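You operate a simulated robot arm through the tools that you are given. There is no shell and no other tool. Be economical: measure what you need, move in short steps, check, and stop when the job is done.

Carry out the task below with a simulated two-armed robot. There is one attempt and no reset: what you move stays moved.

JOB
Unseal the blue case and lay its bundle on the sealing table.
Fine: the seal goes back in the rack; leave the case open.
Where things are to end (x, y in the base frame): yellow seal within 20 mm of [860, -540].

Only the result counts: the job must be done as asked and must still hold three seconds after the hand-in. Knocking over, shifting, dropping, spilling or breaking anything else fails it. A push-on lid holds only when it is set on centred and level and pressed home; a screw cap is set on level and turned clockwise until tight.

ROBOT AND FRAMES
Two 6-joint arms with fingered hands on one trunk, on a base that drives. Base frame: it is fixed to the floor where the robot stands at the start and does not move with it; the origin is under the middle of the robot, x ahead of it, y to its left, z up. Readings come in mm, rad, newtons and seconds.
The left shoulder is at the start at [50, 170, 1067], the right one opposite. With the tool pointing down near the work surface each hand reaches from about 500 to 760 mm from the robot's upright axis, wherever it stands, measured 20 degrees to its own side. Places, roughly: blue case key [700, 0, 800]; blue case lid [800, -100, 900]; green case key [600, -100, 300]; grey bundle [750, -1500, 750]; inside of the blue case [800, -100, 800]; purple bundle [750, -1500, 750]; slot of the seal rack [900, -400, 800]; top of the sealing table [800, -400, 800]; yellow bundle [750, -1750, 750]. Payload 3.5 kg a hand.
The TCP of each hand is the grasp point between the finger pads, 26 mm short of the fingertips. In the tool frame z runs along the fingers and y along their closing line. Largest opening 132 mm; the body of the gripper starts 73 mm behind the TCP. The gripper is a hand of 3 fingers: y runs from the thumb to the fingers, the wrist lies at [0, 0, -234] in the tool frame, and closing takes about 1.5 s.
Orientation is told as [roll, pitch, yaw] about the base's x, y, z axes, in that order, counted from this pose: with the fingers straight down and closing along the base's y, the tool's x points along the base's -x, its y along +y and its z along -z.

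CONTROLS
- The arms move only by the tool apply_moves. It takes "left_series", "right_series" or both (then of equal length, played together; a hand with none holds still); each is text: rows parted by semicolons, each of 6 numbers parted by spaces: the shift along the base's x, y, z in mm, then the turn, a rotation vector about the base's x, y, z in rad. In form: x y z rx ry rz; .... A call has 1 to 8 rows; each row is the pose to reach, as a shift and turn from the pose commanded when the call began. "left_claw" and "right_claw" are, for a hand that has rows, the opening, from 0 (shut) to 1 (fully open), set as the call begins (left out, the last holds). Rows are played at 5 a second. More than 50 mm and 0.15 rad between two rows, or a gripper value outside its range, and nothing of the call is played. Where a pose cannot be reached the arm comes as near as it can. A force on the tool above 40 N (or 10 N above the force at the start of the call, whichever is more), or a blocked arm, ends the call early, and 0.2 s more pass. The fingers move at their own pace (about 108 mm/s each) and stop on an object; they squeeze with about 34 N. The grip force told is the motor's: it shows also when the fingers shut on nothing. Time passes only in rows, and 0.2 s behind the last, so rows that repeat a pose let the fingers close. The reply holds the time, the measured pose of the TCP, the force on the tool along the base axes, the opening and the grip force, in the units named above and with some noise, with the torque about the TCP (base axes, N m) and any sound that the robot's microphone picked up, and new pictures: "show" is both (left out), scene, wrist or none (wrist: the cameras of the hands that moved).
- Cameras (640 x 400 px; columns grow to the right, rows downward): "scene" is now at [39.4, -12, 1659.9]; the picture's right is [-0.15, -0.99, 0.00], its down [-0.71, 0.11, -0.69] and it looks along [0.69, -0.10, -0.72] (base axes); focal length 283 px, centre (320, 200). "left" rides on the left gripper at [-61, 3, -92] in its tool frame; the picture's right is [-0.05, -1.00, 0.00], its down [0.83, -0.04, -0.56] and it looks along [0.55, -0.03, 0.83] (tool axes); focal length 230 px, centre (320, 200). "right" rides on the right gripper at [62, 3, -92] in its tool frame; the picture's right is [-0.05, 1.00, 0.00], its down [-0.83, -0.04, -0.56] and it looks along [-0.55, -0.03, 0.83] (tool axes); focal length 230 px, centre (320, 200). There is no depth. A picture from a camera that has moved, and an enlarged one, comes with that camera's place and axes in the base frame and with its lens.
- raise_lower(by): slides the trunk up (or, below 0, down) by that many mm; the arms and the scene camera ride with it, the base frame stays. It gives what a move gives, with no picture.
- steer(legs): drives the robot by 1 to 6 legs, each [ahead, left, turn to the left] in mm, mm and rad, along the robot's own axes; the way and the turn of a leg run together, so that a leg with both is an arc; at most 1500 mm and 3.142 rad a leg. The arms and the cameras ride along, it lands a little off, and it stops where it bumps. It gives what a move gives, and a new picture of the scene camera.
- finger_targets(finger1, finger2, thumb_bend, hand): sets how far each is bent, from 0 (flat) to 100 (curled in); at 30 the hand is open as for a grip, at 70 the pads meet at the TCP. One left out holds its place. A second passes; each finger stops where it meets its share of the squeeze, and holds until it gets a number again. A gripper value or a shape takes the hand back. It gives what a move gives, with no picture; readings hold the bend of each and the force on the fingers (four entries, about 0 where the hand has none), thumb and palm.
- preshape(shape, hand): the hand has 3 fingers and takes this shape, open, in about a second: jaw (thumb against the fingers, like two jaws); tri (thumb and two fingers); tip (a fingertip pinch); poke (one finger out to press); point (the index stretched); flat (the hand flat); cup (the hand cupped); fist (a fist). The gripper value then closes the fingers along that shape, each until it touches; the sizes above hold for jaw. It gives what a move gives, with no picture.
- pan_tilt(pan, tilt): turns the head with the scene camera to pan (to the left, within 1.501 rad either way) and tilt (down, from -0.506 to 1.204), counted from straight ahead of the robot. It gives what a move gives, and a new picture of the scene camera.
- enlarge(camera, box): a new picture of the part [left, top, right, bottom] of that camera's present view, enlarged. It takes no simulated time.
- sign_off(): hands the job in; it is judged then, once.

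Go step by step. Nothing tells you exact positions but the pictures and the camera data: compare them with the known pose of the tool, close in by small moves and look again before you grip or let go. The budget is 120 turns and 260 pictures, counting those below and the enlarged ones. Unless the task says otherwise, let go and move clear before handing in, and close with one line.

The tools are called after "Request:" by a JSON object that holds its "method" and its "body". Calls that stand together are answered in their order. apply_moves: Moves the arms, as the interface text tells. Its arguments: {"type":"object","properties":{"left_series":{"type":"string"},"left_claw":{"type":"number"},"right_series":{"type":"string"},"right_claw":{"type":"number"},"show":{"type":"string","enum":["both","scene","wrist","none"]}},"required":[]} The other tools are called the same way: raise_lower (by) slides the trunk up or down; preshape (shape, hand) gives the hand a shape; finger_targets (finger1, finger2, thumb_bend, hand) moves the fingers one by one; steer (legs) drives the base; pan_tilt (pan, tilt) turns the head that bears the scene camera; enlarge (camera, box) takes an enlarged picture of a part of a camera's view; sign_off () hands the job in.

At the start:

```text
time_s: 0.0
left_ee_pos: [655.1, 94.9, 1141.6]
left_orientation: [0.003, -0.001, 0.0]
left_force: [0.3, -0.3, 0.2]
left_wrist_torque: [-0.02, 0.01, 0.0]
left_finger_gap: 132.0
left_grip_force: 0.1
left_shape: jaw
left_bend: [30.0, 30.0, 30.0]
left_finger forces: [0.0, 0.0, 0.1, 0.0, 0.0, 0.0]
right_ee_pos: [484.5, -437.1, 1201.0]
right_orientation: [0.0, 0.0, 0.0]
right_force: [0.0, -1.1, 0.7]
right_wrist_torque: [0.0, -0.02, -0.03]
right_finger_gap: 132.2
right_grip_force: 0.1
right_shape: jaw
right_bend: [30.0, 30.0, 30.0]
right_finger forces: [0.1, 0.0, 0.0, 0.0, 0.0, 0.0]
trunk travel left (down, up): [-682.0, 27.0]
robot x, y, heading: [1.2, 0.5, -0.002]
head pan, tilt: [-0.148, 0.806]
```

scene: 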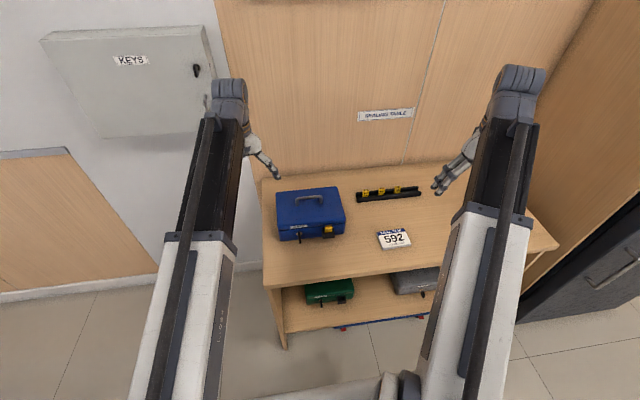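
right: 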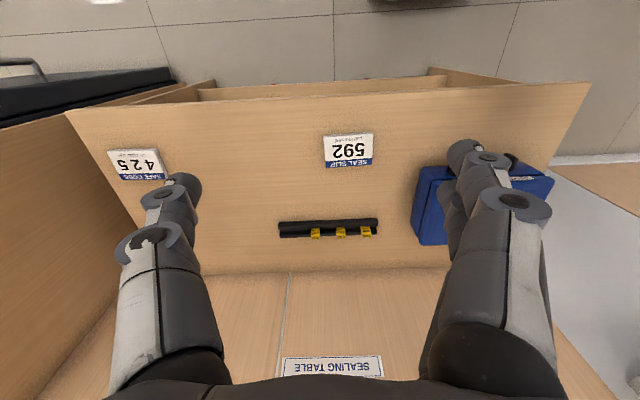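
left: 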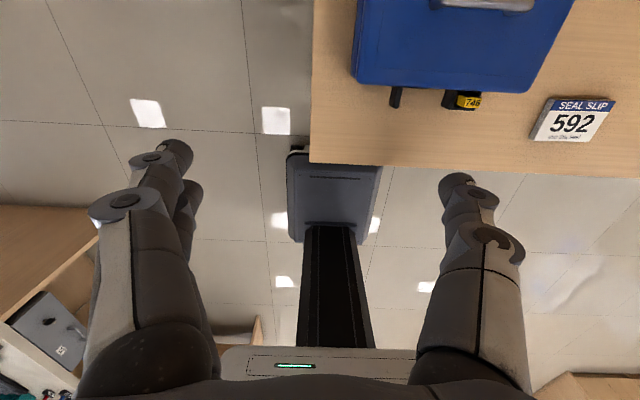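

I see the blue case with its key and a yellow seal on the front, and a rack with three yellow seals behind the slip. I'll enlarge these to measure before moving.

Request:
{"method": "enlarge", "body": {"camera": "scene", "box": [260, 170, 360, 250]}}

Request:
{"method": "enlarge", "body": {"camera": "scene", "box": [340, 170, 440, 250]}}

Request:
{"method": "enlarge", "body": {"camera": "left", "box": [340, 0, 640, 170]}}

Request:
{"method": "enlarge", "body": {"camera": "right", "box": [260, 120, 560, 280]}}

```text
5.00 times, centred on (310, 210) of scene
camera zoom: at [39.4, -12.0, 1659.9], right [-0.15, -0.99, 0.0], down [-0.71, 0.11, -0.69], along [0.69, -0.1, -0.72], focal length 1414 px, centre (370, 150)
```

zoom: 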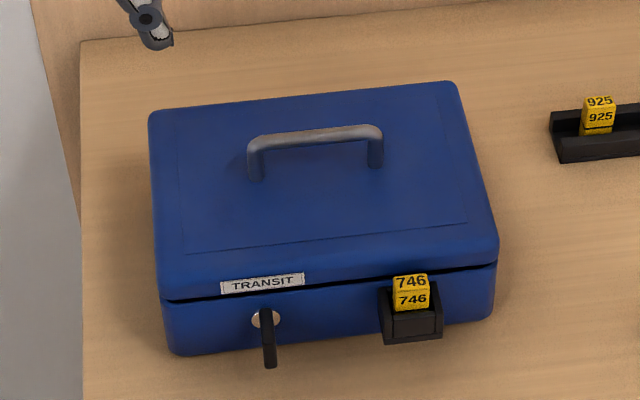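

```text
5.00 times, centred on (390, 210) of scene
camera zoom: at [39.4, -12.0, 1659.9], right [-0.15, -0.99, 0.0], down [-0.71, 0.11, -0.69], along [0.69, -0.1, -0.72], focal length 1414 px, centre (-30, 150)
```

zoom: 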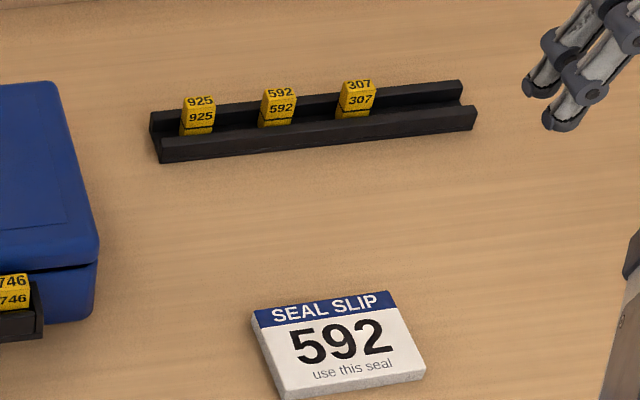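

```text
2.13 times, centred on (490, 85) of left
camera zoom: at [715.9, 97.7, 1235.9], right [0.05, -1.0, 0.0], down [-0.83, -0.04, 0.55], along [-0.55, -0.03, -0.83], focal length 491 px, centre (-43, 445)
```

zoom: 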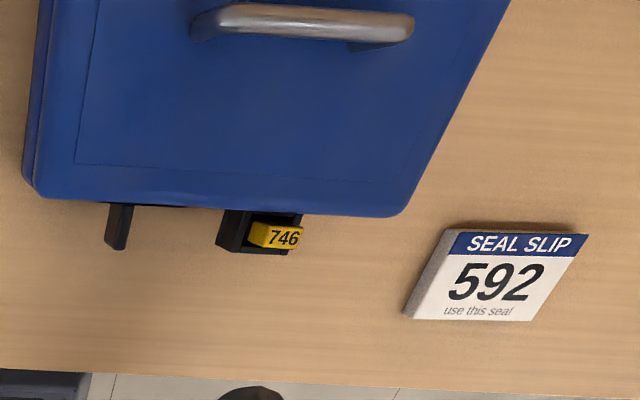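

```text
2.13 times, centred on (410, 200) of right
camera zoom: at [422.9, -434.5, 1292.6], right [0.05, 1.0, 0.0], down [0.83, -0.04, 0.56], along [0.55, -0.03, -0.83], focal length 491 px, centre (128, 200)
```

zoom: 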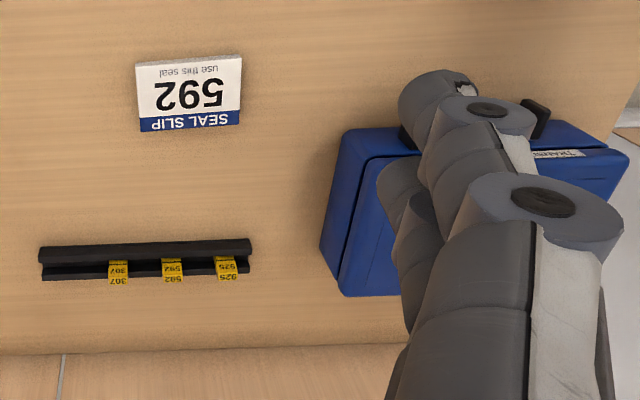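

The slip and the rack's numbers suggest rack slots every 70 mm, with the fourth (y -540) free for the case's seal, 746. I take the seal's top to be near (658, -136, 865) and the key near (647, -31, 830). Next I bring the right hand above the seal to look closer.

Request:
{"method": "apply_moves", "body": {"right_series": "17 37 -25 0 0 0;34 74 -50 0 0 0;51 111 -75 0 0 0;68 148 -100 0 0 0;85 185 -125 0 0 0;102 222 -150 0 0 0;119 259 -175 0 0 0;136 296 -200 0 0 0", "show": "wrist"}}

```text
time_s: 1.8
left_ee_pos: [655.4, 94.3, 1141.2]
left_orientation: [0.001, -0.003, 0.001]
left_force: [0.2, -0.1, -0.4]
left_wrist_torque: [-0.01, -0.01, 0.02]
left_finger_gap: 132.0
left_grip_force: 0.1
left_shape: jaw
left_bend: [30.0, 30.0, 30.0]
left_finger forces: [0.0, 0.0, 0.0, 0.0, 0.0, 0.0]
right_ee_pos: [619.5, -141.2, 999.3]
right_orientation: [0.0, 0.0, 0.0]
right_force: [0.0, -1.2, 0.1]
right_wrist_torque: [0.05, 0.02, 0.02]
right_finger_gap: 132.0
right_grip_force: 0.0
right_shape: jaw
right_bend: [30.0, 30.0, 30.0]
right_finger forces: [0.0, 0.0, 0.1, 0.0, 0.1, 0.0]
trunk travel left (down, up): [-682.0, 27.0]
robot x, y, heading: [-1.1, 2.3, -0.001]
head pan, tilt: [-0.148, 0.806]
camera right: at [558.7, -138.2, 1090.7], right [0.05, 1.0, 0.0], down [0.83, -0.04, 0.56], along [0.55, -0.03, -0.83], focal length 230 px, centre (320, 200)
```

right: 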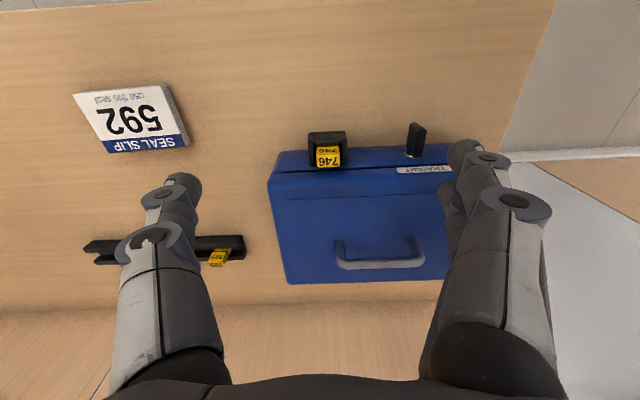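

The seal holder and the key are in view from in front. I enlarge them.

Request:
{"method": "enlarge", "body": {"camera": "right", "box": [280, 110, 460, 210]}}

Request:
{"method": "enlarge", "body": {"camera": "scene", "box": [290, 210, 350, 250]}}

```text
3.56 times, centred on (370, 160) of right
camera zoom: at [558.7, -138.2, 1090.7], right [0.05, 1.0, 0.0], down [0.83, -0.04, 0.56], along [0.55, -0.03, -0.83], focal length 818 px, centre (142, 342)
```

zoom: 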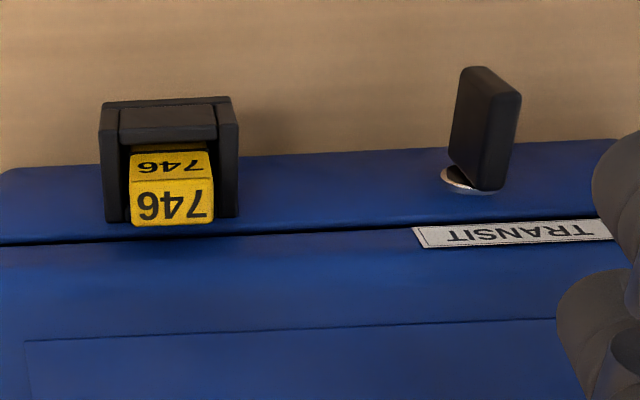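

```text
10.00 times, centred on (320, 230) of scene
camera zoom: at [39.8, -11.6, 1659.9], right [-0.15, -0.99, 0.0], down [-0.71, 0.11, -0.69], along [0.69, -0.1, -0.72], focal length 2829 px, centre (320, -100)
```

zoom: 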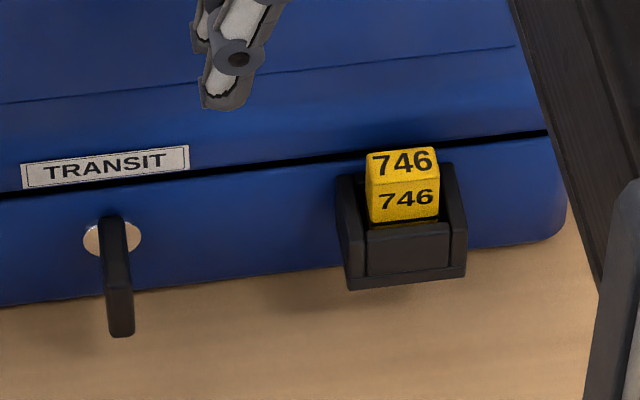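

Seal 746 stands about 23 mm proud of its holder, top centre near (657, -135, 870). I move above it with the fingers half open and check.

Request:
{"method": "apply_moves", "body": {"right_series": "18 3 -20 0 0 0;37 6 -40 0 0 0;37 6 -65 0 0 0;37 6 -90 0 0 0;37 6 -90 0 0 0", "right_claw": 0.5, "show": "both"}}

Request:
{"method": "enlarge", "body": {"camera": "right", "box": [240, 60, 440, 220]}}

Request:
{"method": "enlarge", "body": {"camera": "left", "box": [340, 0, 640, 170]}}

```text
time_s: 3.0
left_ee_pos: [655.6, 95.0, 1141.4]
left_orientation: [0.002, -0.002, -0.001]
left_force: [0.5, -0.6, 0.6]
left_wrist_torque: [0.0, 0.0, -0.01]
left_finger_gap: 131.9
left_grip_force: 0.0
left_shape: jaw
left_bend: [30.0, 30.0, 30.0]
left_finger forces: [0.1, 0.0, 0.0, 0.0, 0.1, 0.0]
right_ee_pos: [655.7, -135.6, 912.0]
right_orientation: [-0.001, 0.001, 0.0]
right_force: [-0.5, 0.2, 0.1]
right_wrist_torque: [0.03, -0.03, -0.01]
right_finger_gap: 66.6
right_grip_force: 0.1
right_shape: jaw
right_bend: [73.0, 73.0, 70.0]
right_finger forces: [0.0, 0.1, 0.0, 0.0, 0.0, 0.0]
trunk travel left (down, up): [-682.0, 27.0]
robot x, y, heading: [-5.6, -0.4, -0.006]
head pan, tilt: [-0.148, 0.806]
camera scene: at [39.4, -11.9, 1659.9], right [-0.15, -0.99, 0.0], down [-0.71, 0.11, -0.69], along [0.69, -0.1, -0.72], focal length 283 px, centre (320, 200)
camera right: at [594.6, -132.3, 1003.6], right [0.05, 1.0, 0.0], down [0.83, -0.04, 0.56], along [0.55, -0.03, -0.83], focal length 230 px, centre (320, 200)
```

scene: 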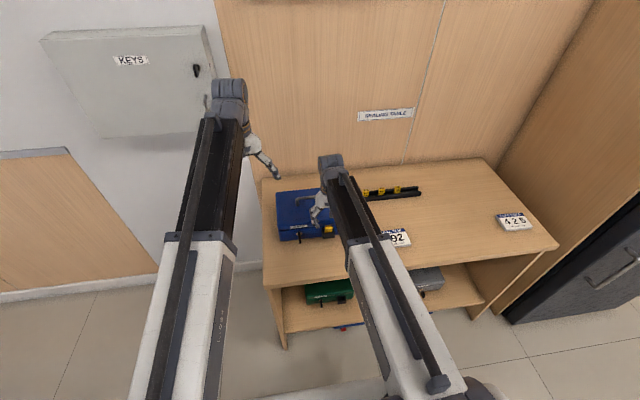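
right: 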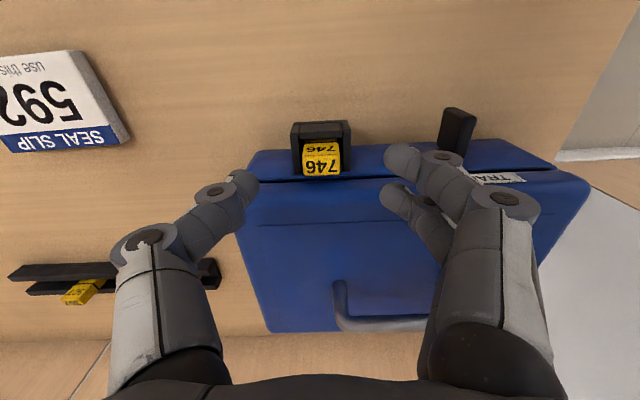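

```text
2.50 times, centred on (340, 140) of right
camera zoom: at [594.6, -132.3, 1003.6], right [0.05, 1.0, 0.0], down [0.83, -0.04, 0.56], along [0.55, -0.03, -0.83], focal length 575 px, centre (270, 350)
```

zoom: 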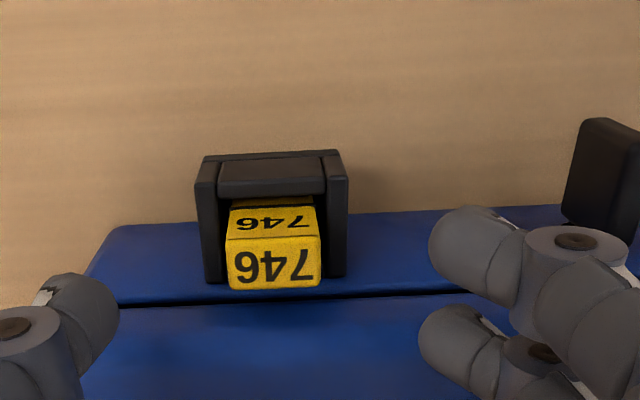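

```text
2.13 times, centred on (490, 85) of left
camera zoom: at [715.9, 97.7, 1235.9], right [0.05, -1.0, 0.0], down [-0.83, -0.04, 0.55], along [-0.55, -0.03, -0.83], focal length 491 px, centre (-43, 445)
```

zoom: 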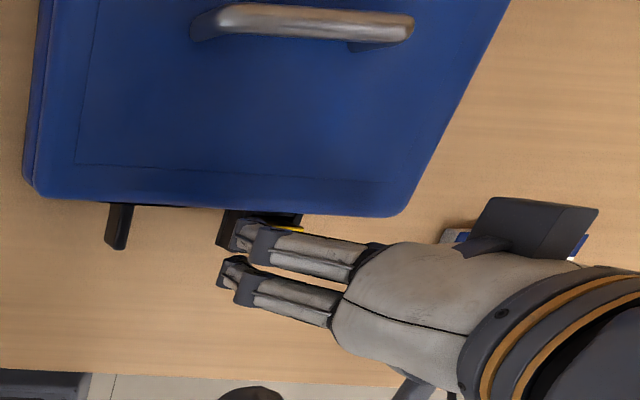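

The hand's two fingers sit side by side along x, one would be close to the case. I raise the hand and look at the fingertip pinch shape.

Request:
{"method": "apply_moves", "body": {"right_series": "0 0 40 0 0 0;0 0 80 0 0 0", "show": "none"}}

Request:
{"method": "preshape", "body": {"shape": "tip", "hand": "right"}}

Request:
{"method": "apply_moves", "body": {"right_series": "0 0 0 0 0 0;0 0 0 0 0 0;0 0 0 0 0 0;0 0 0 0 0 0", "right_claw": 0.4, "show": "wrist"}}

Request:
{"method": "enlarge", "body": {"camera": "left", "box": [340, 0, 640, 170]}}

```text
time_s: 3.6
left_ee_pos: [655.8, 94.2, 1141.6]
left_orientation: [0.002, -0.001, 0.001]
left_force: [-0.7, 0.7, -0.1]
left_wrist_torque: [0.0, 0.02, -0.04]
left_finger_gap: 132.0
left_grip_force: 0.1
left_shape: jaw
left_bend: [30.0, 30.0, 30.0]
left_finger forces: [0.0, 0.0, 0.0, 0.0, 0.1, 0.0]
right_ee_pos: [651.9, -132.5, 992.7]
right_orientation: [-0.001, -0.001, 0.0]
right_force: [0.6, 0.1, 0.1]
right_wrist_torque: [0.02, -0.01, 0.02]
right_finger_gap: 66.5
right_grip_force: 0.1
right_shape: jaw
right_bend: [73.0, 73.0, 70.0]
right_finger forces: [0.1, 0.0, 0.0, 0.1, 0.0, 0.0]
trunk travel left (down, up): [-682.0, 27.0]
robot x, y, heading: [1.3, 0.3, 0.005]
head pan, tilt: [-0.148, 0.806]
```

```text
time_s: 4.5
left_ee_pos: [653.9, 93.9, 1140.7]
left_orientation: [0.002, -0.003, 0.0]
left_force: [0.4, 0.0, -0.7]
left_wrist_torque: [0.01, 0.03, 0.0]
left_finger_gap: 131.9
left_grip_force: 0.0
left_shape: jaw
left_bend: [30.0, 30.0, 30.0]
left_finger forces: [0.0, 0.0, 0.0, 0.0, 0.0, 0.0]
right_ee_pos: [653.7, -133.0, 990.9]
right_orientation: [0.0, 0.001, 0.0]
right_force: [0.2, 0.5, 0.0]
right_wrist_torque: [-0.01, 0.0, 0.02]
right_finger_gap: 131.9
right_grip_force: 0.0
right_shape: tip
right_bend: [30.0, 30.0, 30.0]
right_finger forces: [0.0, 0.0, 0.0, 0.0, 0.1, 0.0]
trunk travel left (down, up): [-682.0, 27.0]
robot x, y, heading: [1.1, -4.0, 0.001]
head pan, tilt: [-0.148, 0.806]
```

```text
time_s: 5.5
left_ee_pos: [655.3, 94.9, 1141.6]
left_orientation: [0.003, -0.002, 0.0]
left_force: [-0.5, -0.1, 0.6]
left_wrist_torque: [0.02, -0.01, 0.04]
left_finger_gap: 132.1
left_grip_force: 0.0
left_shape: jaw
left_bend: [30.0, 30.0, 30.0]
left_finger forces: [0.0, 0.0, 0.0, 0.0, 0.1, 0.1]
right_ee_pos: [651.7, -132.0, 991.9]
right_orientation: [-0.001, 0.0, 0.0]
right_force: [0.1, -0.2, -0.4]
right_wrist_torque: [0.0, 0.0, -0.01]
right_finger_gap: 53.2
right_grip_force: 0.0
right_shape: tip
right_bend: [73.0, 73.0, 70.0]
right_finger forces: [0.0, 0.0, 0.0, 0.1, 0.0, 0.0]
trunk travel left (down, up): [-682.0, 27.0]
robot x, y, heading: [-1.8, 1.4, 0.003]
head pan, tilt: [-0.148, 0.806]
camera right: at [591.7, -130.7, 1083.2], right [0.05, 1.0, 0.0], down [0.83, -0.04, 0.56], along [0.55, -0.03, -0.83], focal length 230 px, centre (320, 200)
```

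right: 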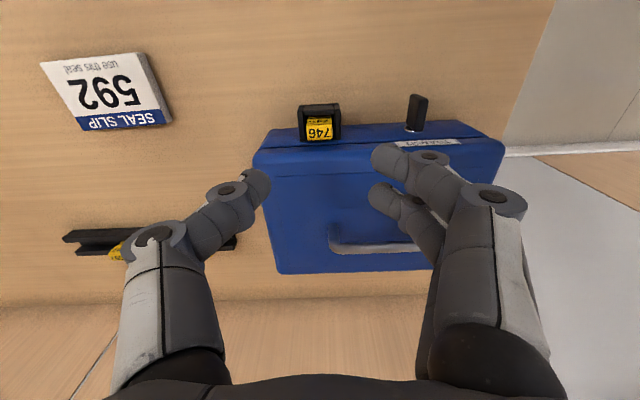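

```text
2.13 times, centred on (490, 85) of left
camera zoom: at [715.9, 97.7, 1235.9], right [0.05, -1.0, 0.0], down [-0.83, -0.04, 0.55], along [-0.55, -0.03, -0.83], focal length 491 px, centre (-43, 445)
```

zoom: 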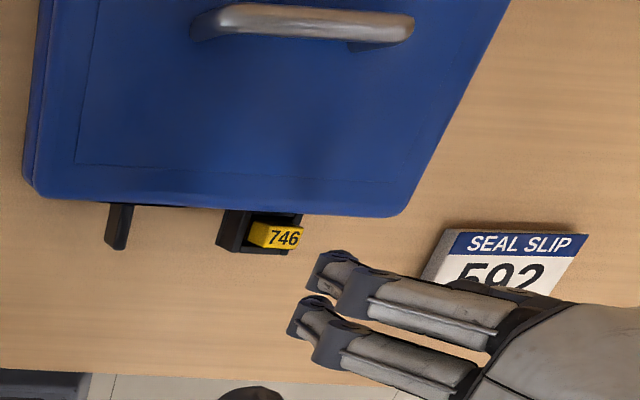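

The lid edge is about 9 mm behind the seal, so I'll pinch with the thumb and only the far finger. I check which finger is which.

Request:
{"method": "finger_targets", "body": {"hand": "right", "finger1": 20, "finger2": 50, "thumb_bend": 50}}

Request:
{"method": "apply_moves", "body": {"right_series": "0 0 0 0 0 0", "show": "wrist"}}

Request:
{"method": "enlarge", "body": {"camera": "left", "box": [340, 0, 640, 170]}}

```text
time_s: 6.5
left_ee_pos: [654.8, 94.4, 1142.2]
left_orientation: [0.001, -0.003, 0.001]
left_force: [1.3, -0.2, -0.2]
left_wrist_torque: [-0.04, 0.0, -0.01]
left_finger_gap: 132.2
left_grip_force: 0.0
left_shape: jaw
left_bend: [30.0, 30.0, 30.0]
left_finger forces: [0.0, 0.0, 0.0, 0.0, 0.1, 0.0]
right_ee_pos: [652.5, -132.2, 992.7]
right_orientation: [0.0, -0.002, -0.001]
right_force: [-0.2, -0.1, -0.3]
right_wrist_torque: [0.0, -0.04, 0.0]
right_finger_gap: 111.5
right_grip_force: 0.0
right_shape: fingers
right_bend: [20.0, 50.0, 50.0]
right_finger forces: [0.1, 0.1, 0.0, 0.0, 0.0, 0.0]
trunk travel left (down, up): [-682.0, 27.0]
robot x, y, heading: [0.0, -1.2, 0.006]
head pan, tilt: [-0.148, 0.806]
```

```text
time_s: 6.9
left_ee_pos: [654.6, 93.4, 1141.0]
left_orientation: [0.003, -0.004, 0.001]
left_force: [-0.4, -0.2, 0.3]
left_wrist_torque: [0.01, -0.02, 0.03]
left_finger_gap: 131.9
left_grip_force: 0.1
left_shape: jaw
left_bend: [30.0, 30.0, 30.0]
left_finger forces: [0.0, 0.0, 0.0, 0.0, 0.0, 0.0]
right_ee_pos: [652.4, -133.8, 992.7]
right_orientation: [0.001, -0.001, -0.002]
right_force: [-0.4, 0.0, -0.2]
right_wrist_torque: [0.02, 0.01, 0.0]
right_finger_gap: 111.5
right_grip_force: 0.1
right_shape: fingers
right_bend: [20.0, 50.0, 50.0]
right_finger forces: [0.1, 0.1, 0.0, 0.1, 0.1, 0.0]
trunk travel left (down, up): [-682.0, 27.0]
robot x, y, heading: [2.2, 2.3, -0.001]
head pan, tilt: [-0.148, 0.806]
camera right: at [591.7, -130.7, 1083.1], right [0.05, 1.0, 0.0], down [0.83, -0.04, 0.56], along [0.55, -0.03, -0.83], focal length 230 px, centre (320, 200)
```

right: 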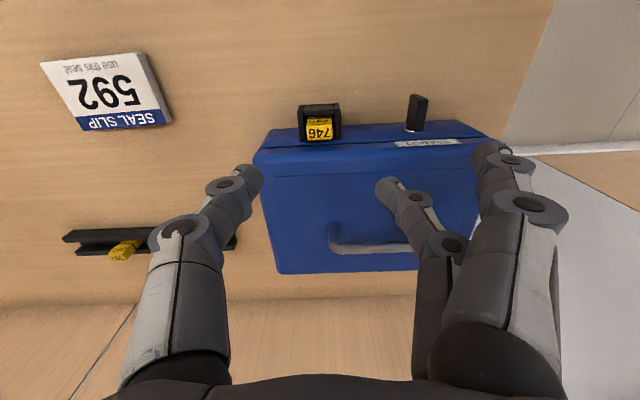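

```text
2.13 times, centred on (490, 85) of left
camera zoom: at [716.0, 97.7, 1235.9], right [0.05, -1.0, 0.0], down [-0.83, -0.04, 0.55], along [-0.55, -0.03, -0.83], focal length 491 px, centre (-43, 445)
```

zoom: 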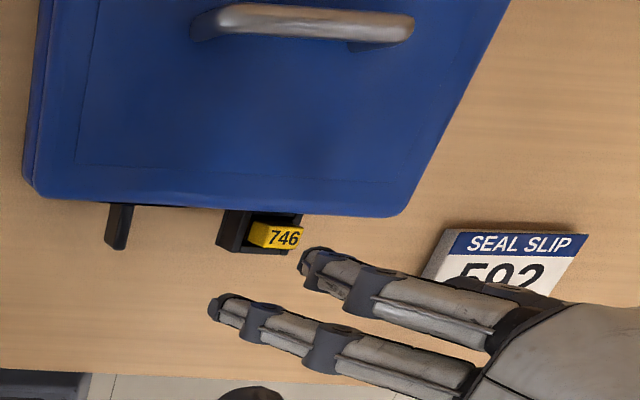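

Finger 2 is the far one. I set it and the thumb ready around the seal and go down to just over it.

Request:
{"method": "finger_targets", "body": {"hand": "right", "finger1": 32, "finger2": 50, "thumb_bend": 50}}

Request:
{"method": "apply_moves", "body": {"right_series": "-1 0 -30 0 0 0;-2 -1 -60 0 0 0;-2 -1 -85 0 0 0;-2 -1 -100 0 0 0", "show": "wrist"}}

Request:
{"method": "enlarge", "body": {"camera": "right", "box": [220, 60, 460, 220]}}

Request:
{"method": "enlarge", "body": {"camera": "left", "box": [400, 70, 520, 150]}}

```text
time_s: 7.9
left_ee_pos: [656.0, 94.9, 1142.5]
left_orientation: [0.003, -0.002, 0.0]
left_force: [-0.2, -0.2, 0.5]
left_wrist_torque: [-0.03, 0.02, 0.0]
left_finger_gap: 131.9
left_grip_force: 0.2
left_shape: jaw
left_bend: [30.0, 30.0, 30.0]
left_finger forces: [0.0, 0.1, 0.0, 0.1, 0.1, 0.0]
right_ee_pos: [653.2, -131.5, 992.8]
right_orientation: [0.0, 0.0, 0.002]
right_force: [0.1, 0.1, -0.1]
right_wrist_torque: [-0.04, -0.01, 0.02]
right_finger_gap: 98.3
right_grip_force: 0.0
right_shape: fingers
right_bend: [32.0, 50.0, 50.0]
right_finger forces: [0.1, 0.1, 0.1, 0.1, 0.0, 0.0]
trunk travel left (down, up): [-682.0, 27.0]
robot x, y, heading: [-2.2, -4.2, 0.004]
head pan, tilt: [-0.148, 0.806]
```

```text
time_s: 8.9
left_ee_pos: [654.4, 94.1, 1141.5]
left_orientation: [0.0, -0.002, 0.001]
left_force: [-0.5, -0.3, 0.1]
left_wrist_torque: [-0.01, 0.02, -0.04]
left_finger_gap: 131.6
left_grip_force: 0.1
left_shape: jaw
left_bend: [30.0, 30.0, 30.0]
left_finger forces: [0.1, 0.0, 0.0, 0.1, 0.0, 0.1]
right_ee_pos: [655.5, -134.8, 891.5]
right_orientation: [-0.001, -0.001, 0.0]
right_force: [-0.8, -0.6, -0.1]
right_wrist_torque: [-0.01, -0.01, 0.01]
right_finger_gap: 98.2
right_grip_force: 0.3
right_shape: fingers
right_bend: [32.0, 50.0, 50.0]
right_finger forces: [0.0, 0.0, 0.1, 0.0, 0.0, 0.0]
trunk travel left (down, up): [-682.0, 27.0]
robot x, y, heading: [1.0, -1.4, 0.002]
head pan, tilt: [-0.148, 0.806]
camera right: at [594.2, -134.1, 982.3], right [0.05, 1.0, 0.0], down [0.83, -0.04, 0.56], along [0.55, -0.03, -0.83], focal length 230 px, centre (320, 200)
```

right: 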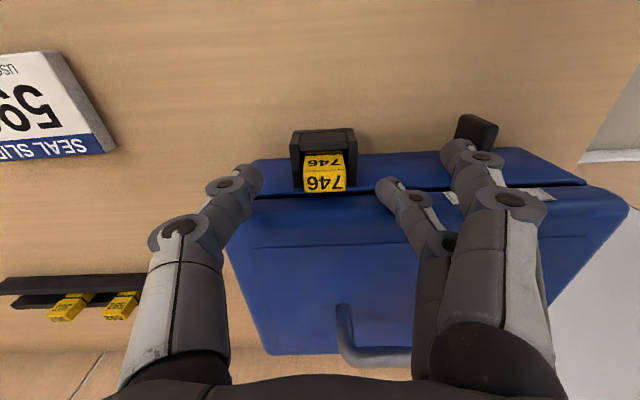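

```text
2.50 times, centred on (340, 140) of right
camera zoom: at [594.2, -134.1, 982.3], right [0.05, 1.0, 0.0], down [0.83, -0.04, 0.56], along [0.55, -0.03, -0.83], focal length 575 px, centre (270, 350)
```

zoom: 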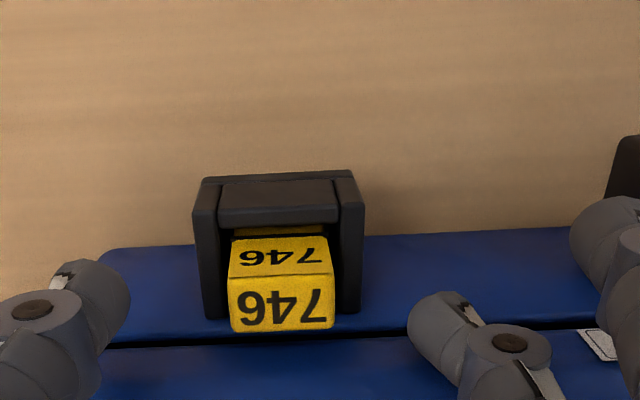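

```text
5.00 times, centred on (460, 110) of left
camera zoom: at [716.0, 97.7, 1235.9], right [0.05, -1.0, 0.0], down [-0.83, -0.04, 0.55], along [-0.55, -0.03, -0.83], focal length 1150 px, centre (-380, 650)
```

zoom: 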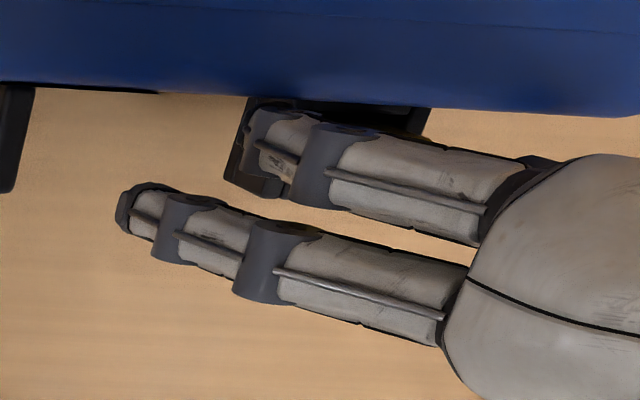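

Seal spans x 649–665; finger 2 sits about 668 and the thumb 655, so I shift 4 mm back, lower 15 mm and close thumb and finger 2.

Request:
{"method": "apply_moves", "body": {"right_series": "-5 0 0 0 0 0;-5 0 -8 0 0 0;-5 0 -15 0 0 0;-5 0 -15 0 0 0", "show": "none"}}

Request:
{"method": "finger_targets", "body": {"hand": "right", "finger1": 32, "finger2": 60, "thumb_bend": 60}}

Request:
{"method": "enlarge", "body": {"camera": "right", "box": [220, 60, 460, 220]}}

Request:
{"method": "enlarge", "body": {"camera": "left", "box": [400, 70, 520, 150]}}

```text
time_s: 9.9
left_ee_pos: [656.4, 93.6, 1140.8]
left_orientation: [0.003, -0.003, 0.001]
left_force: [1.0, 0.4, 0.7]
left_wrist_torque: [-0.02, 0.0, -0.02]
left_finger_gap: 131.8
left_grip_force: 0.0
left_shape: jaw
left_bend: [30.0, 30.0, 30.0]
left_finger forces: [0.0, 0.1, 0.1, 0.0, 0.0, 0.1]
right_ee_pos: [649.3, -135.4, 876.5]
right_orientation: [0.001, 0.001, 0.0]
right_force: [0.5, -0.2, 0.2]
right_wrist_torque: [0.0, -0.02, 0.01]
right_finger_gap: 98.2
right_grip_force: 0.1
right_shape: fingers
right_bend: [32.0, 50.0, 50.0]
right_finger forces: [0.1, 0.0, 0.0, 0.0, 0.0, 0.0]
trunk travel left (down, up): [-682.0, 27.0]
robot x, y, heading: [2.9, -1.3, 0.002]
head pan, tilt: [-0.148, 0.806]
```

```text
time_s: 10.9
left_ee_pos: [656.0, 93.9, 1141.3]
left_orientation: [0.002, -0.001, -0.002]
left_force: [0.5, -0.3, 0.2]
left_wrist_torque: [-0.01, 0.03, 0.01]
left_finger_gap: 131.9
left_grip_force: 0.1
left_shape: jaw
left_bend: [30.0, 30.0, 30.0]
left_finger forces: [0.0, 0.0, 0.0, 0.0, 0.0, 0.0]
right_ee_pos: [648.5, -135.0, 877.6]
right_orientation: [0.0, -0.001, 0.0]
right_force: [-0.3, 0.5, 0.1]
right_wrist_torque: [-0.01, 0.02, -0.03]
right_finger_gap: 81.8
right_grip_force: 0.0
right_shape: fingers
right_bend: [32.0, 60.0, 60.0]
right_finger forces: [0.0, 0.0, 0.1, 0.0, 0.0, 0.0]
trunk travel left (down, up): [-682.0, 27.0]
robot x, y, heading: [0.8, 2.3, 0.003]
head pan, tilt: [-0.148, 0.806]
```

```text
2.50 times, centred on (340, 140) of right
camera zoom: at [588.4, -133.7, 967.7], right [0.05, 1.0, 0.0], down [0.83, -0.04, 0.56], along [0.55, -0.03, -0.83], focal length 575 px, centre (270, 350)
```

zoom: 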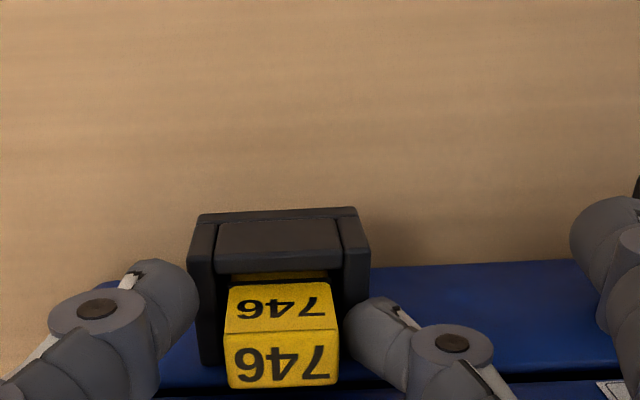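

```text
5.00 times, centred on (460, 110) of left
camera zoom: at [715.9, 97.7, 1235.9], right [0.05, -1.0, 0.0], down [-0.83, -0.04, 0.55], along [-0.55, -0.03, -0.83], focal length 1150 px, centre (-380, 650)
```

zoom: 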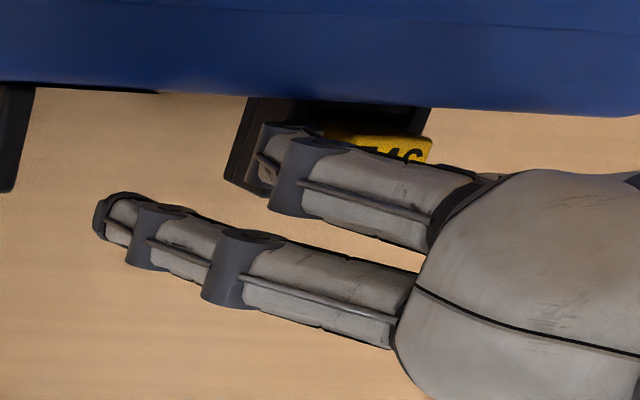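

Fingertips straddle the seal above the holder walls. I shift 3 mm ahead and close.

Request:
{"method": "apply_moves", "body": {"right_series": "3 0 0 0 0 0;3 0 0 0 0 0", "show": "none"}}

Request:
{"method": "finger_targets", "body": {"hand": "right", "finger2": 75, "thumb_bend": 75}}

Request:
{"method": "enlarge", "body": {"camera": "right", "box": [220, 60, 460, 220]}}

Request:
{"method": "enlarge", "body": {"camera": "left", "box": [400, 70, 520, 150]}}

```text
time_s: 11.5
left_ee_pos: [654.5, 94.6, 1141.8]
left_orientation: [0.002, -0.001, -0.001]
left_force: [0.7, -0.3, -0.1]
left_wrist_torque: [0.0, 0.0, -0.02]
left_finger_gap: 131.8
left_grip_force: 0.0
left_shape: jaw
left_bend: [30.0, 30.0, 30.0]
left_finger forces: [0.0, 0.0, 0.0, 0.1, 0.0, 0.0]
right_ee_pos: [652.4, -136.0, 875.9]
right_orientation: [0.002, 0.0, -0.001]
right_force: [0.9, -0.4, 0.8]
right_wrist_torque: [-0.02, 0.0, -0.01]
right_finger_gap: 81.9
right_grip_force: 0.0
right_shape: fingers
right_bend: [32.0, 60.0, 60.0]
right_finger forces: [0.1, 0.0, 0.0, 0.0, 0.1, 0.0]
trunk travel left (down, up): [-682.0, 27.0]
robot x, y, heading: [3.0, -2.9, 0.002]
head pan, tilt: [-0.148, 0.806]
```

```text
time_s: 12.5
left_ee_pos: [655.3, 93.5, 1141.2]
left_orientation: [-0.001, -0.002, 0.001]
left_force: [-1.2, 0.9, 0.3]
left_wrist_torque: [0.02, 0.0, 0.02]
left_finger_gap: 131.8
left_grip_force: 0.1
left_shape: jaw
left_bend: [30.0, 30.0, 30.0]
left_finger forces: [0.1, 0.0, 0.1, 0.0, 0.0, 0.0]
right_ee_pos: [652.3, -134.3, 876.0]
right_orientation: [0.0, 0.0, 0.001]
right_force: [0.3, -0.5, -0.5]
right_wrist_torque: [0.0, 0.02, 0.01]
right_finger_gap: 71.8
right_grip_force: 12.2
right_shape: fingers
right_bend: [32.0, 69.0, 68.0]
right_finger forces: [0.1, 12.5, 0.1, 0.1, 12.5, 0.0]
trunk travel left (down, up): [-682.0, 27.0]
robot x, y, heading: [-2.0, 1.1, -0.001]
head pan, tilt: [-0.148, 0.806]
```

```text
2.50 times, centred on (340, 140) of right
camera zoom: at [591.5, -133.1, 967.7], right [0.05, 1.0, 0.0], down [0.83, -0.04, 0.56], along [0.55, -0.03, -0.83], focal length 575 px, centre (270, 350)
```

zoom: 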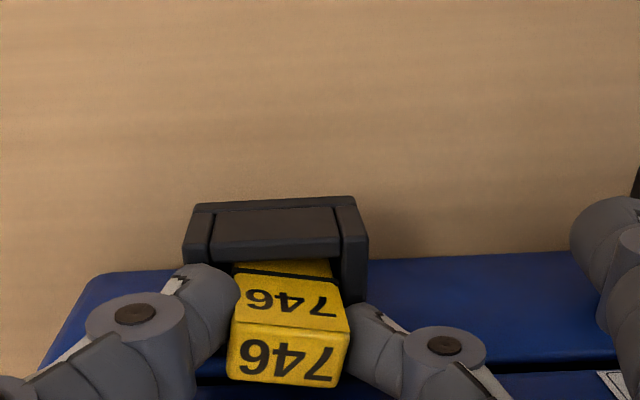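

```text
5.00 times, centred on (460, 110) of left
camera zoom: at [716.0, 97.7, 1235.9], right [0.05, -1.0, 0.0], down [-0.83, -0.04, 0.55], along [-0.55, -0.03, -0.83], focal length 1150 px, centre (-380, 650)
```

zoom: 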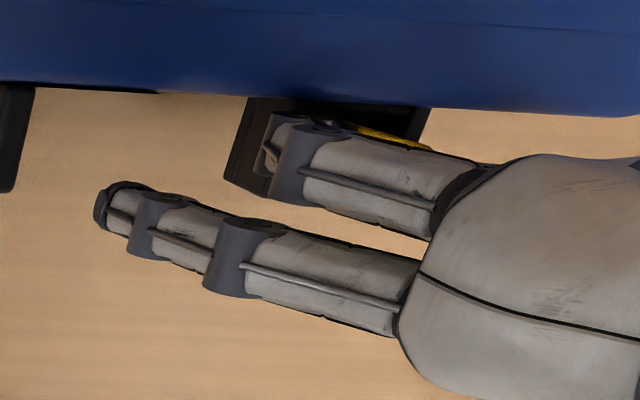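

The seal is gripped (12.5 N), slightly turned. I lift it straight up gently.

Request:
{"method": "apply_moves", "body": {"right_series": "0 0 10 0 0 0;0 0 20 0 0 0;0 0 30 0 0 0;0 0 40 0 0 0;0 0 50 0 0 0", "show": "wrist"}}

Request:
{"method": "enlarge", "body": {"camera": "right", "box": [220, 60, 460, 220]}}

```text
time_s: 13.7
left_ee_pos: [655.5, 94.5, 1142.5]
left_orientation: [0.001, -0.001, 0.0]
left_force: [0.4, -0.8, 0.2]
left_wrist_torque: [-0.01, 0.0, 0.01]
left_finger_gap: 132.0
left_grip_force: 0.1
left_shape: jaw
left_bend: [30.0, 30.0, 30.0]
left_finger forces: [0.0, 0.1, 0.0, 0.1, 0.0, 0.0]
right_ee_pos: [652.5, -135.3, 926.4]
right_orientation: [-0.001, -0.002, 0.001]
right_force: [-0.3, -0.6, -0.1]
right_wrist_torque: [0.0, 0.02, -0.02]
right_finger_gap: 71.7
right_grip_force: 12.8
right_shape: fingers
right_bend: [32.0, 69.0, 68.0]
right_finger forces: [0.1, 12.6, 0.0, 0.0, 12.5, 0.0]
trunk travel left (down, up): [-682.0, 27.0]
robot x, y, heading: [2.2, -1.0, -0.0]
head pan, tilt: [-0.148, 0.806]
camera right: at [591.5, -133.5, 1016.8], right [0.05, 1.0, 0.0], down [0.83, -0.04, 0.56], along [0.55, -0.03, -0.83], focal length 230 px, centre (320, 200)
```

right: 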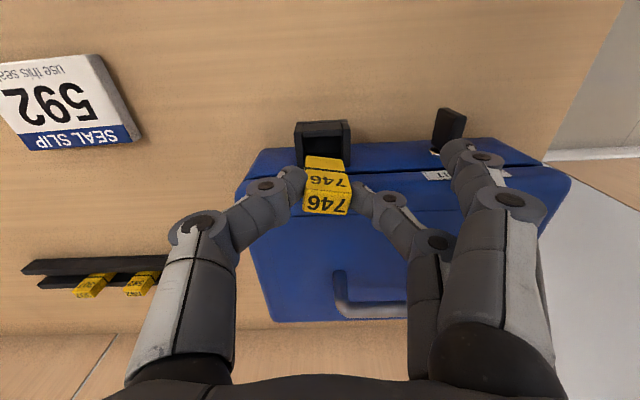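

```text
2.50 times, centred on (340, 140) of right
camera zoom: at [591.5, -133.5, 1016.8], right [0.05, 1.0, 0.0], down [0.83, -0.04, 0.56], along [0.55, -0.03, -0.83], focal length 575 px, centre (270, 350)
```

zoom: 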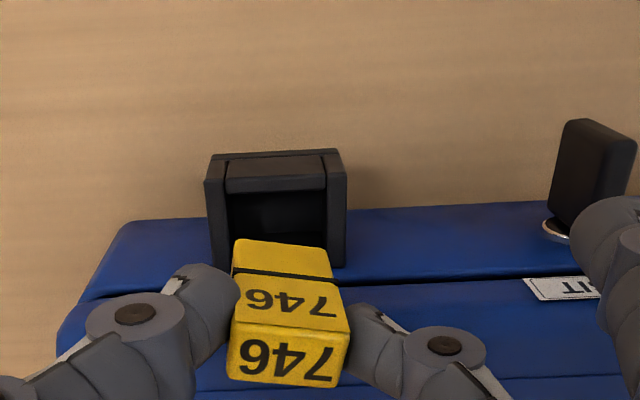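

The seal is out, turned about -0.15 rad in the grip. I raise it clear and look down at the base for driving clearance.

Request:
{"method": "apply_moves", "body": {"right_series": "0 0 40 0 0 0;0 0 80 0 0 0;0 0 120 0 0 0", "show": "none"}}

Request:
{"method": "pan_tilt", "body": {"pan": 0, "tilt": 1.2}}

```text
time_s: 14.5
left_ee_pos: [654.4, 95.2, 1141.6]
left_orientation: [0.002, -0.001, 0.0]
left_force: [-0.3, -0.5, 0.4]
left_wrist_torque: [0.0, -0.02, -0.02]
left_finger_gap: 131.7
left_grip_force: 0.0
left_shape: jaw
left_bend: [30.0, 30.0, 30.0]
left_finger forces: [0.0, 0.0, 0.1, 0.0, 0.0, 0.1]
right_ee_pos: [652.5, -135.3, 1046.8]
right_orientation: [0.0, 0.0, -0.001]
right_force: [-0.7, 0.2, -0.6]
right_wrist_torque: [-0.02, -0.01, 0.02]
right_finger_gap: 71.6
right_grip_force: 12.1
right_shape: fingers
right_bend: [32.0, 69.0, 68.0]
right_finger forces: [0.0, 12.5, 0.1, 0.0, 12.5, 0.0]
trunk travel left (down, up): [-682.0, 27.0]
robot x, y, heading: [-1.1, 0.0, 0.006]
head pan, tilt: [-0.148, 0.806]
```

```text
time_s: 15.4
left_ee_pos: [655.5, 95.0, 1141.5]
left_orientation: [0.002, -0.002, -0.001]
left_force: [-0.3, -0.6, 0.0]
left_wrist_torque: [0.04, 0.01, -0.01]
left_finger_gap: 131.7
left_grip_force: 0.1
left_shape: jaw
left_bend: [30.0, 30.0, 30.0]
left_finger forces: [0.0, 0.0, 0.1, 0.0, 0.0, 0.0]
right_ee_pos: [650.9, -133.1, 1046.7]
right_orientation: [-0.001, 0.001, -0.001]
right_force: [0.1, -0.5, 0.2]
right_wrist_torque: [-0.01, -0.02, -0.04]
right_finger_gap: 71.5
right_grip_force: 12.6
right_shape: fingers
right_bend: [32.0, 69.0, 68.0]
right_finger forces: [0.0, 12.5, 0.0, 0.0, 12.6, 0.1]
trunk travel left (down, up): [-682.0, 27.0]
robot x, y, heading: [-0.2, -3.3, -0.001]
head pan, tilt: [0.0, 1.201]
camera scene: at [16.0, -0.1, 1632.7], right [0.0, -1.0, 0.0], down [-0.93, 0.0, -0.36], along [0.36, 0.0, -0.93], focal length 283 px, centre (320, 200)
```

scene: 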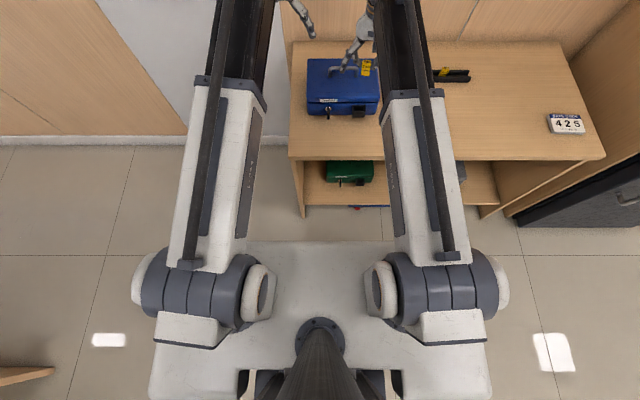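

The table front is near x 500 and the robot's base seems to end around 310, so I drive 340 mm to the right and then 150 mm ahead, watching for bumps.

Request:
{"method": "steer", "body": {"legs": [[0, -340, 0], [150, 0, 0]]}}

Request:
{"method": "pan_tilt", "body": {"pan": -0.15, "tilt": 0.85}}

```text
time_s: 18.6
left_ee_pos: [808.2, -252.1, 1141.2]
left_orientation: [0.003, -0.001, 0.0]
left_force: [0.2, -0.7, 0.9]
left_wrist_torque: [0.02, 0.04, -0.02]
left_finger_gap: 131.9
left_grip_force: 0.0
left_shape: jaw
left_bend: [30.0, 30.0, 30.0]
left_finger forces: [0.1, 0.0, 0.0, 0.0, 0.0, 0.0]
right_ee_pos: [805.1, -480.9, 1046.8]
right_orientation: [-0.001, 0.002, -0.001]
right_force: [0.2, 0.2, 0.2]
right_wrist_torque: [0.01, 0.01, -0.02]
right_finger_gap: 71.5
right_grip_force: 12.1
right_shape: fingers
right_bend: [32.0, 69.0, 68.0]
right_finger forces: [0.1, 12.4, 0.1, 0.0, 12.5, 0.1]
trunk travel left (down, up): [-682.0, 27.0]
robot x, y, heading: [153.3, -342.1, 0.0]
head pan, tilt: [0.0, 1.201]
camera scene: at [168.5, -345.9, 1632.6], right [0.0, -1.0, 0.0], down [-0.93, 0.0, -0.36], along [0.36, 0.0, -0.93], focal length 283 px, centre (320, 200)
```

scene: 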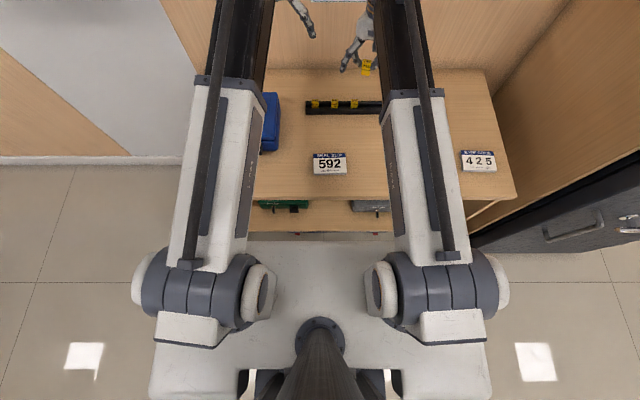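

```text
time_s: 19.4
left_ee_pos: [806.4, -252.2, 1141.4]
left_orientation: [0.001, -0.003, -0.002]
left_force: [0.6, -0.3, 0.6]
left_wrist_torque: [-0.02, 0.0, 0.01]
left_finger_gap: 132.0
left_grip_force: 0.1
left_shape: jaw
left_bend: [30.0, 30.0, 30.0]
left_finger forces: [0.0, 0.1, 0.0, 0.0, 0.1, 0.1]
right_ee_pos: [802.5, -480.4, 1047.1]
right_orientation: [-0.001, -0.002, -0.002]
right_force: [0.9, 0.7, 0.0]
right_wrist_torque: [0.02, 0.0, 0.0]
right_finger_gap: 71.8
right_grip_force: 12.6
right_shape: fingers
right_bend: [32.0, 69.0, 68.0]
right_finger forces: [0.0, 12.5, 0.0, 0.0, 12.5, 0.0]
trunk travel left (down, up): [-682.0, 27.0]
robot x, y, heading: [147.5, -343.5, 0.001]
head pan, tilt: [-0.15, 0.85]
camera scene: at [188.3, -357.6, 1656.3], right [-0.15, -0.99, 0.0], down [-0.74, 0.11, -0.66], along [0.65, -0.1, -0.75], focal length 283 px, centre (320, 200)
```

scene: 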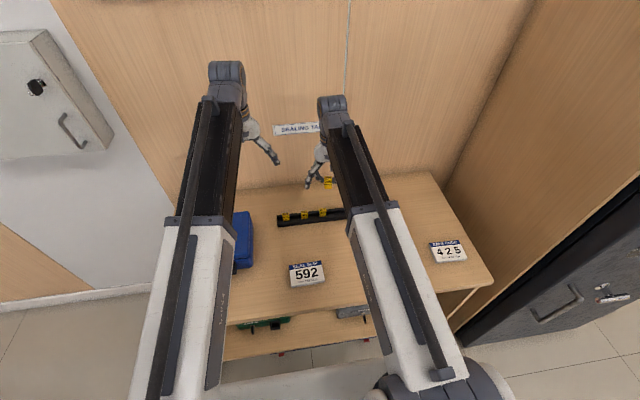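

The drive went well. I bring the seal over the free slot, turning the hand +0.15 rad to square the seal.

Request:
{"method": "apply_moves", "body": {"right_series": "17 -20 -20 0 0 0.05;34 -40 -40 0 0 0.1;52 -59 -60 0 0 0.15;52 -59 -85 0 0 0.15;52 -59 -110 0 0 0.15", "show": "both"}}

Request:
{"method": "enlarge", "body": {"camera": "right", "box": [220, 60, 460, 220]}}

Request:
{"method": "enlarge", "body": {"camera": "scene", "box": [260, 170, 380, 250]}}

```text
time_s: 20.6
left_ee_pos: [806.0, -252.5, 1140.8]
left_orientation: [0.002, -0.001, 0.001]
left_force: [-1.4, -0.2, 0.1]
left_wrist_torque: [-0.01, -0.02, 0.01]
left_finger_gap: 131.8
left_grip_force: 0.0
left_shape: jaw
left_bend: [30.0, 30.0, 30.0]
left_finger forces: [0.0, 0.0, 0.0, 0.0, 0.1, 0.0]
right_ee_pos: [854.8, -538.1, 937.9]
right_orientation: [0.001, 0.0, 0.149]
right_force: [0.2, -0.4, 0.1]
right_wrist_torque: [-0.02, 0.02, -0.02]
right_finger_gap: 71.6
right_grip_force: 12.5
right_shape: fingers
right_bend: [32.0, 69.0, 68.0]
right_finger forces: [0.0, 12.4, 0.1, 0.0, 12.6, 0.1]
trunk travel left (down, up): [-682.0, 27.0]
robot x, y, heading: [150.5, -343.3, -0.003]
head pan, tilt: [-0.15, 0.85]
camera scene: at [188.5, -357.6, 1656.4], right [-0.15, -0.99, 0.0], down [-0.74, 0.11, -0.66], along [0.65, -0.1, -0.75], focal length 283 px, centre (320, 200)
camera right: at [792.9, -545.9, 1028.7], right [-0.1, 1.0, 0.0], down [0.83, 0.08, 0.56], along [0.55, 0.05, -0.83], focal length 230 px, centre (320, 200)
```

scene: 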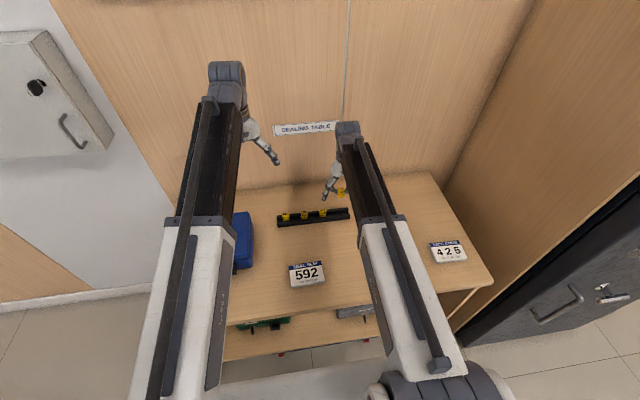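
right: 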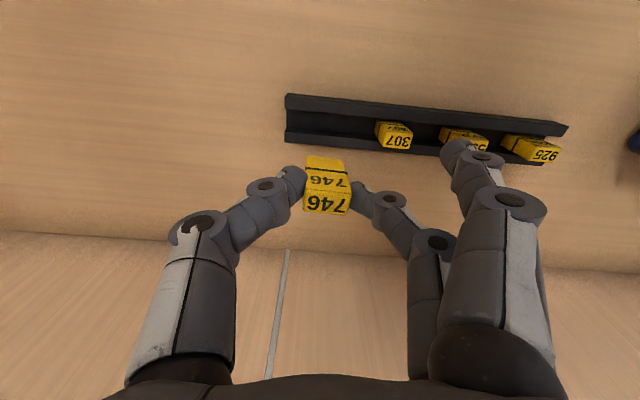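

```text
2.50 times, centred on (340, 140) of right
camera zoom: at [792.9, -545.9, 1028.7], right [-0.1, 1.0, 0.0], down [0.83, 0.08, 0.56], along [0.55, 0.05, -0.83], focal length 575 px, centre (270, 350)
```

zoom: 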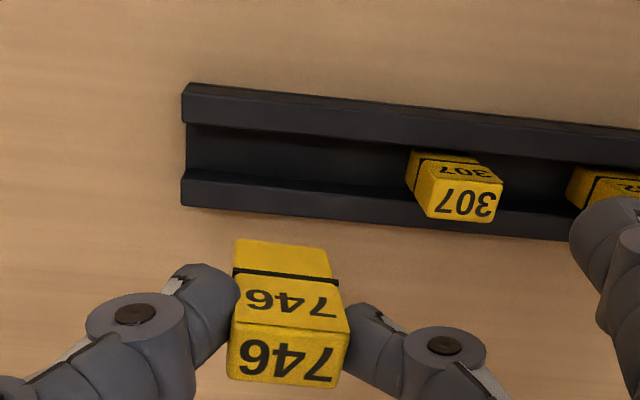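

```text
5.00 times, centred on (320, 210) of scene
camera zoom: at [188.5, -357.6, 1656.4], right [-0.15, -0.99, 0.0], down [-0.74, 0.11, -0.66], along [0.65, -0.1, -0.75], focal length 1414 px, centre (320, 150)
```

zoom: 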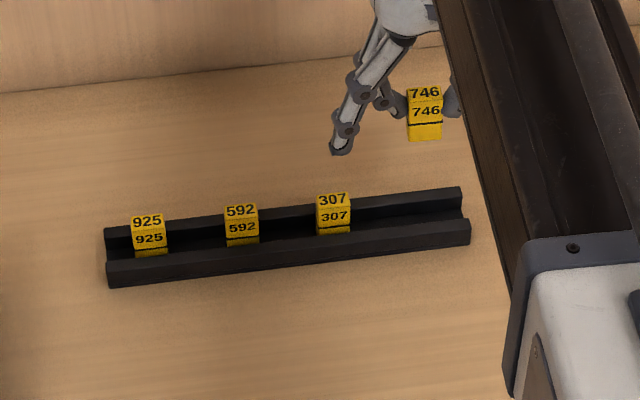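

The seal is now parallel to the rack and the free slot lies just ahead below. I take a closer look at the rack's depth.

Request:
{"method": "enlarge", "body": {"camera": "right", "box": [270, 80, 430, 180]}}

Request:
{"method": "enlarge", "body": {"camera": "scene", "box": [305, 190, 365, 230]}}

```text
4.00 times, centred on (350, 130) of right
camera zoom: at [792.9, -545.9, 1028.7], right [-0.1, 1.0, 0.0], down [0.83, 0.08, 0.56], along [0.55, 0.05, -0.83], focal length 920 px, centre (200, 480)
```

zoom: 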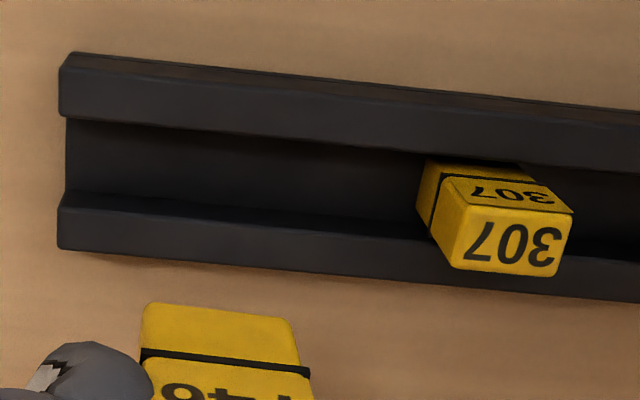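

```text
10.00 times, centred on (335, 210) of scene
camera zoom: at [188.5, -357.6, 1656.4], right [-0.15, -0.99, 0.0], down [-0.74, 0.11, -0.66], along [0.65, -0.1, -0.75], focal length 2829 px, centre (170, 100)
```

zoom: 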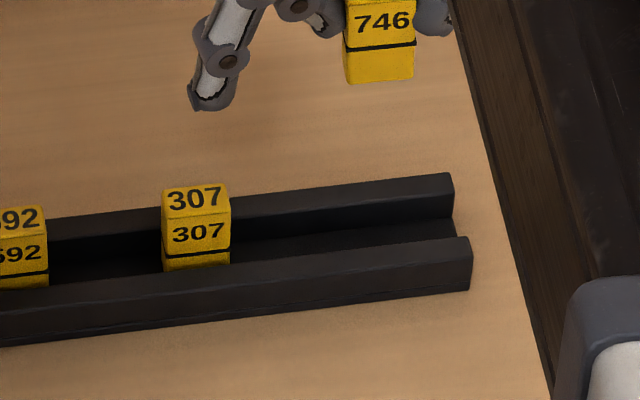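

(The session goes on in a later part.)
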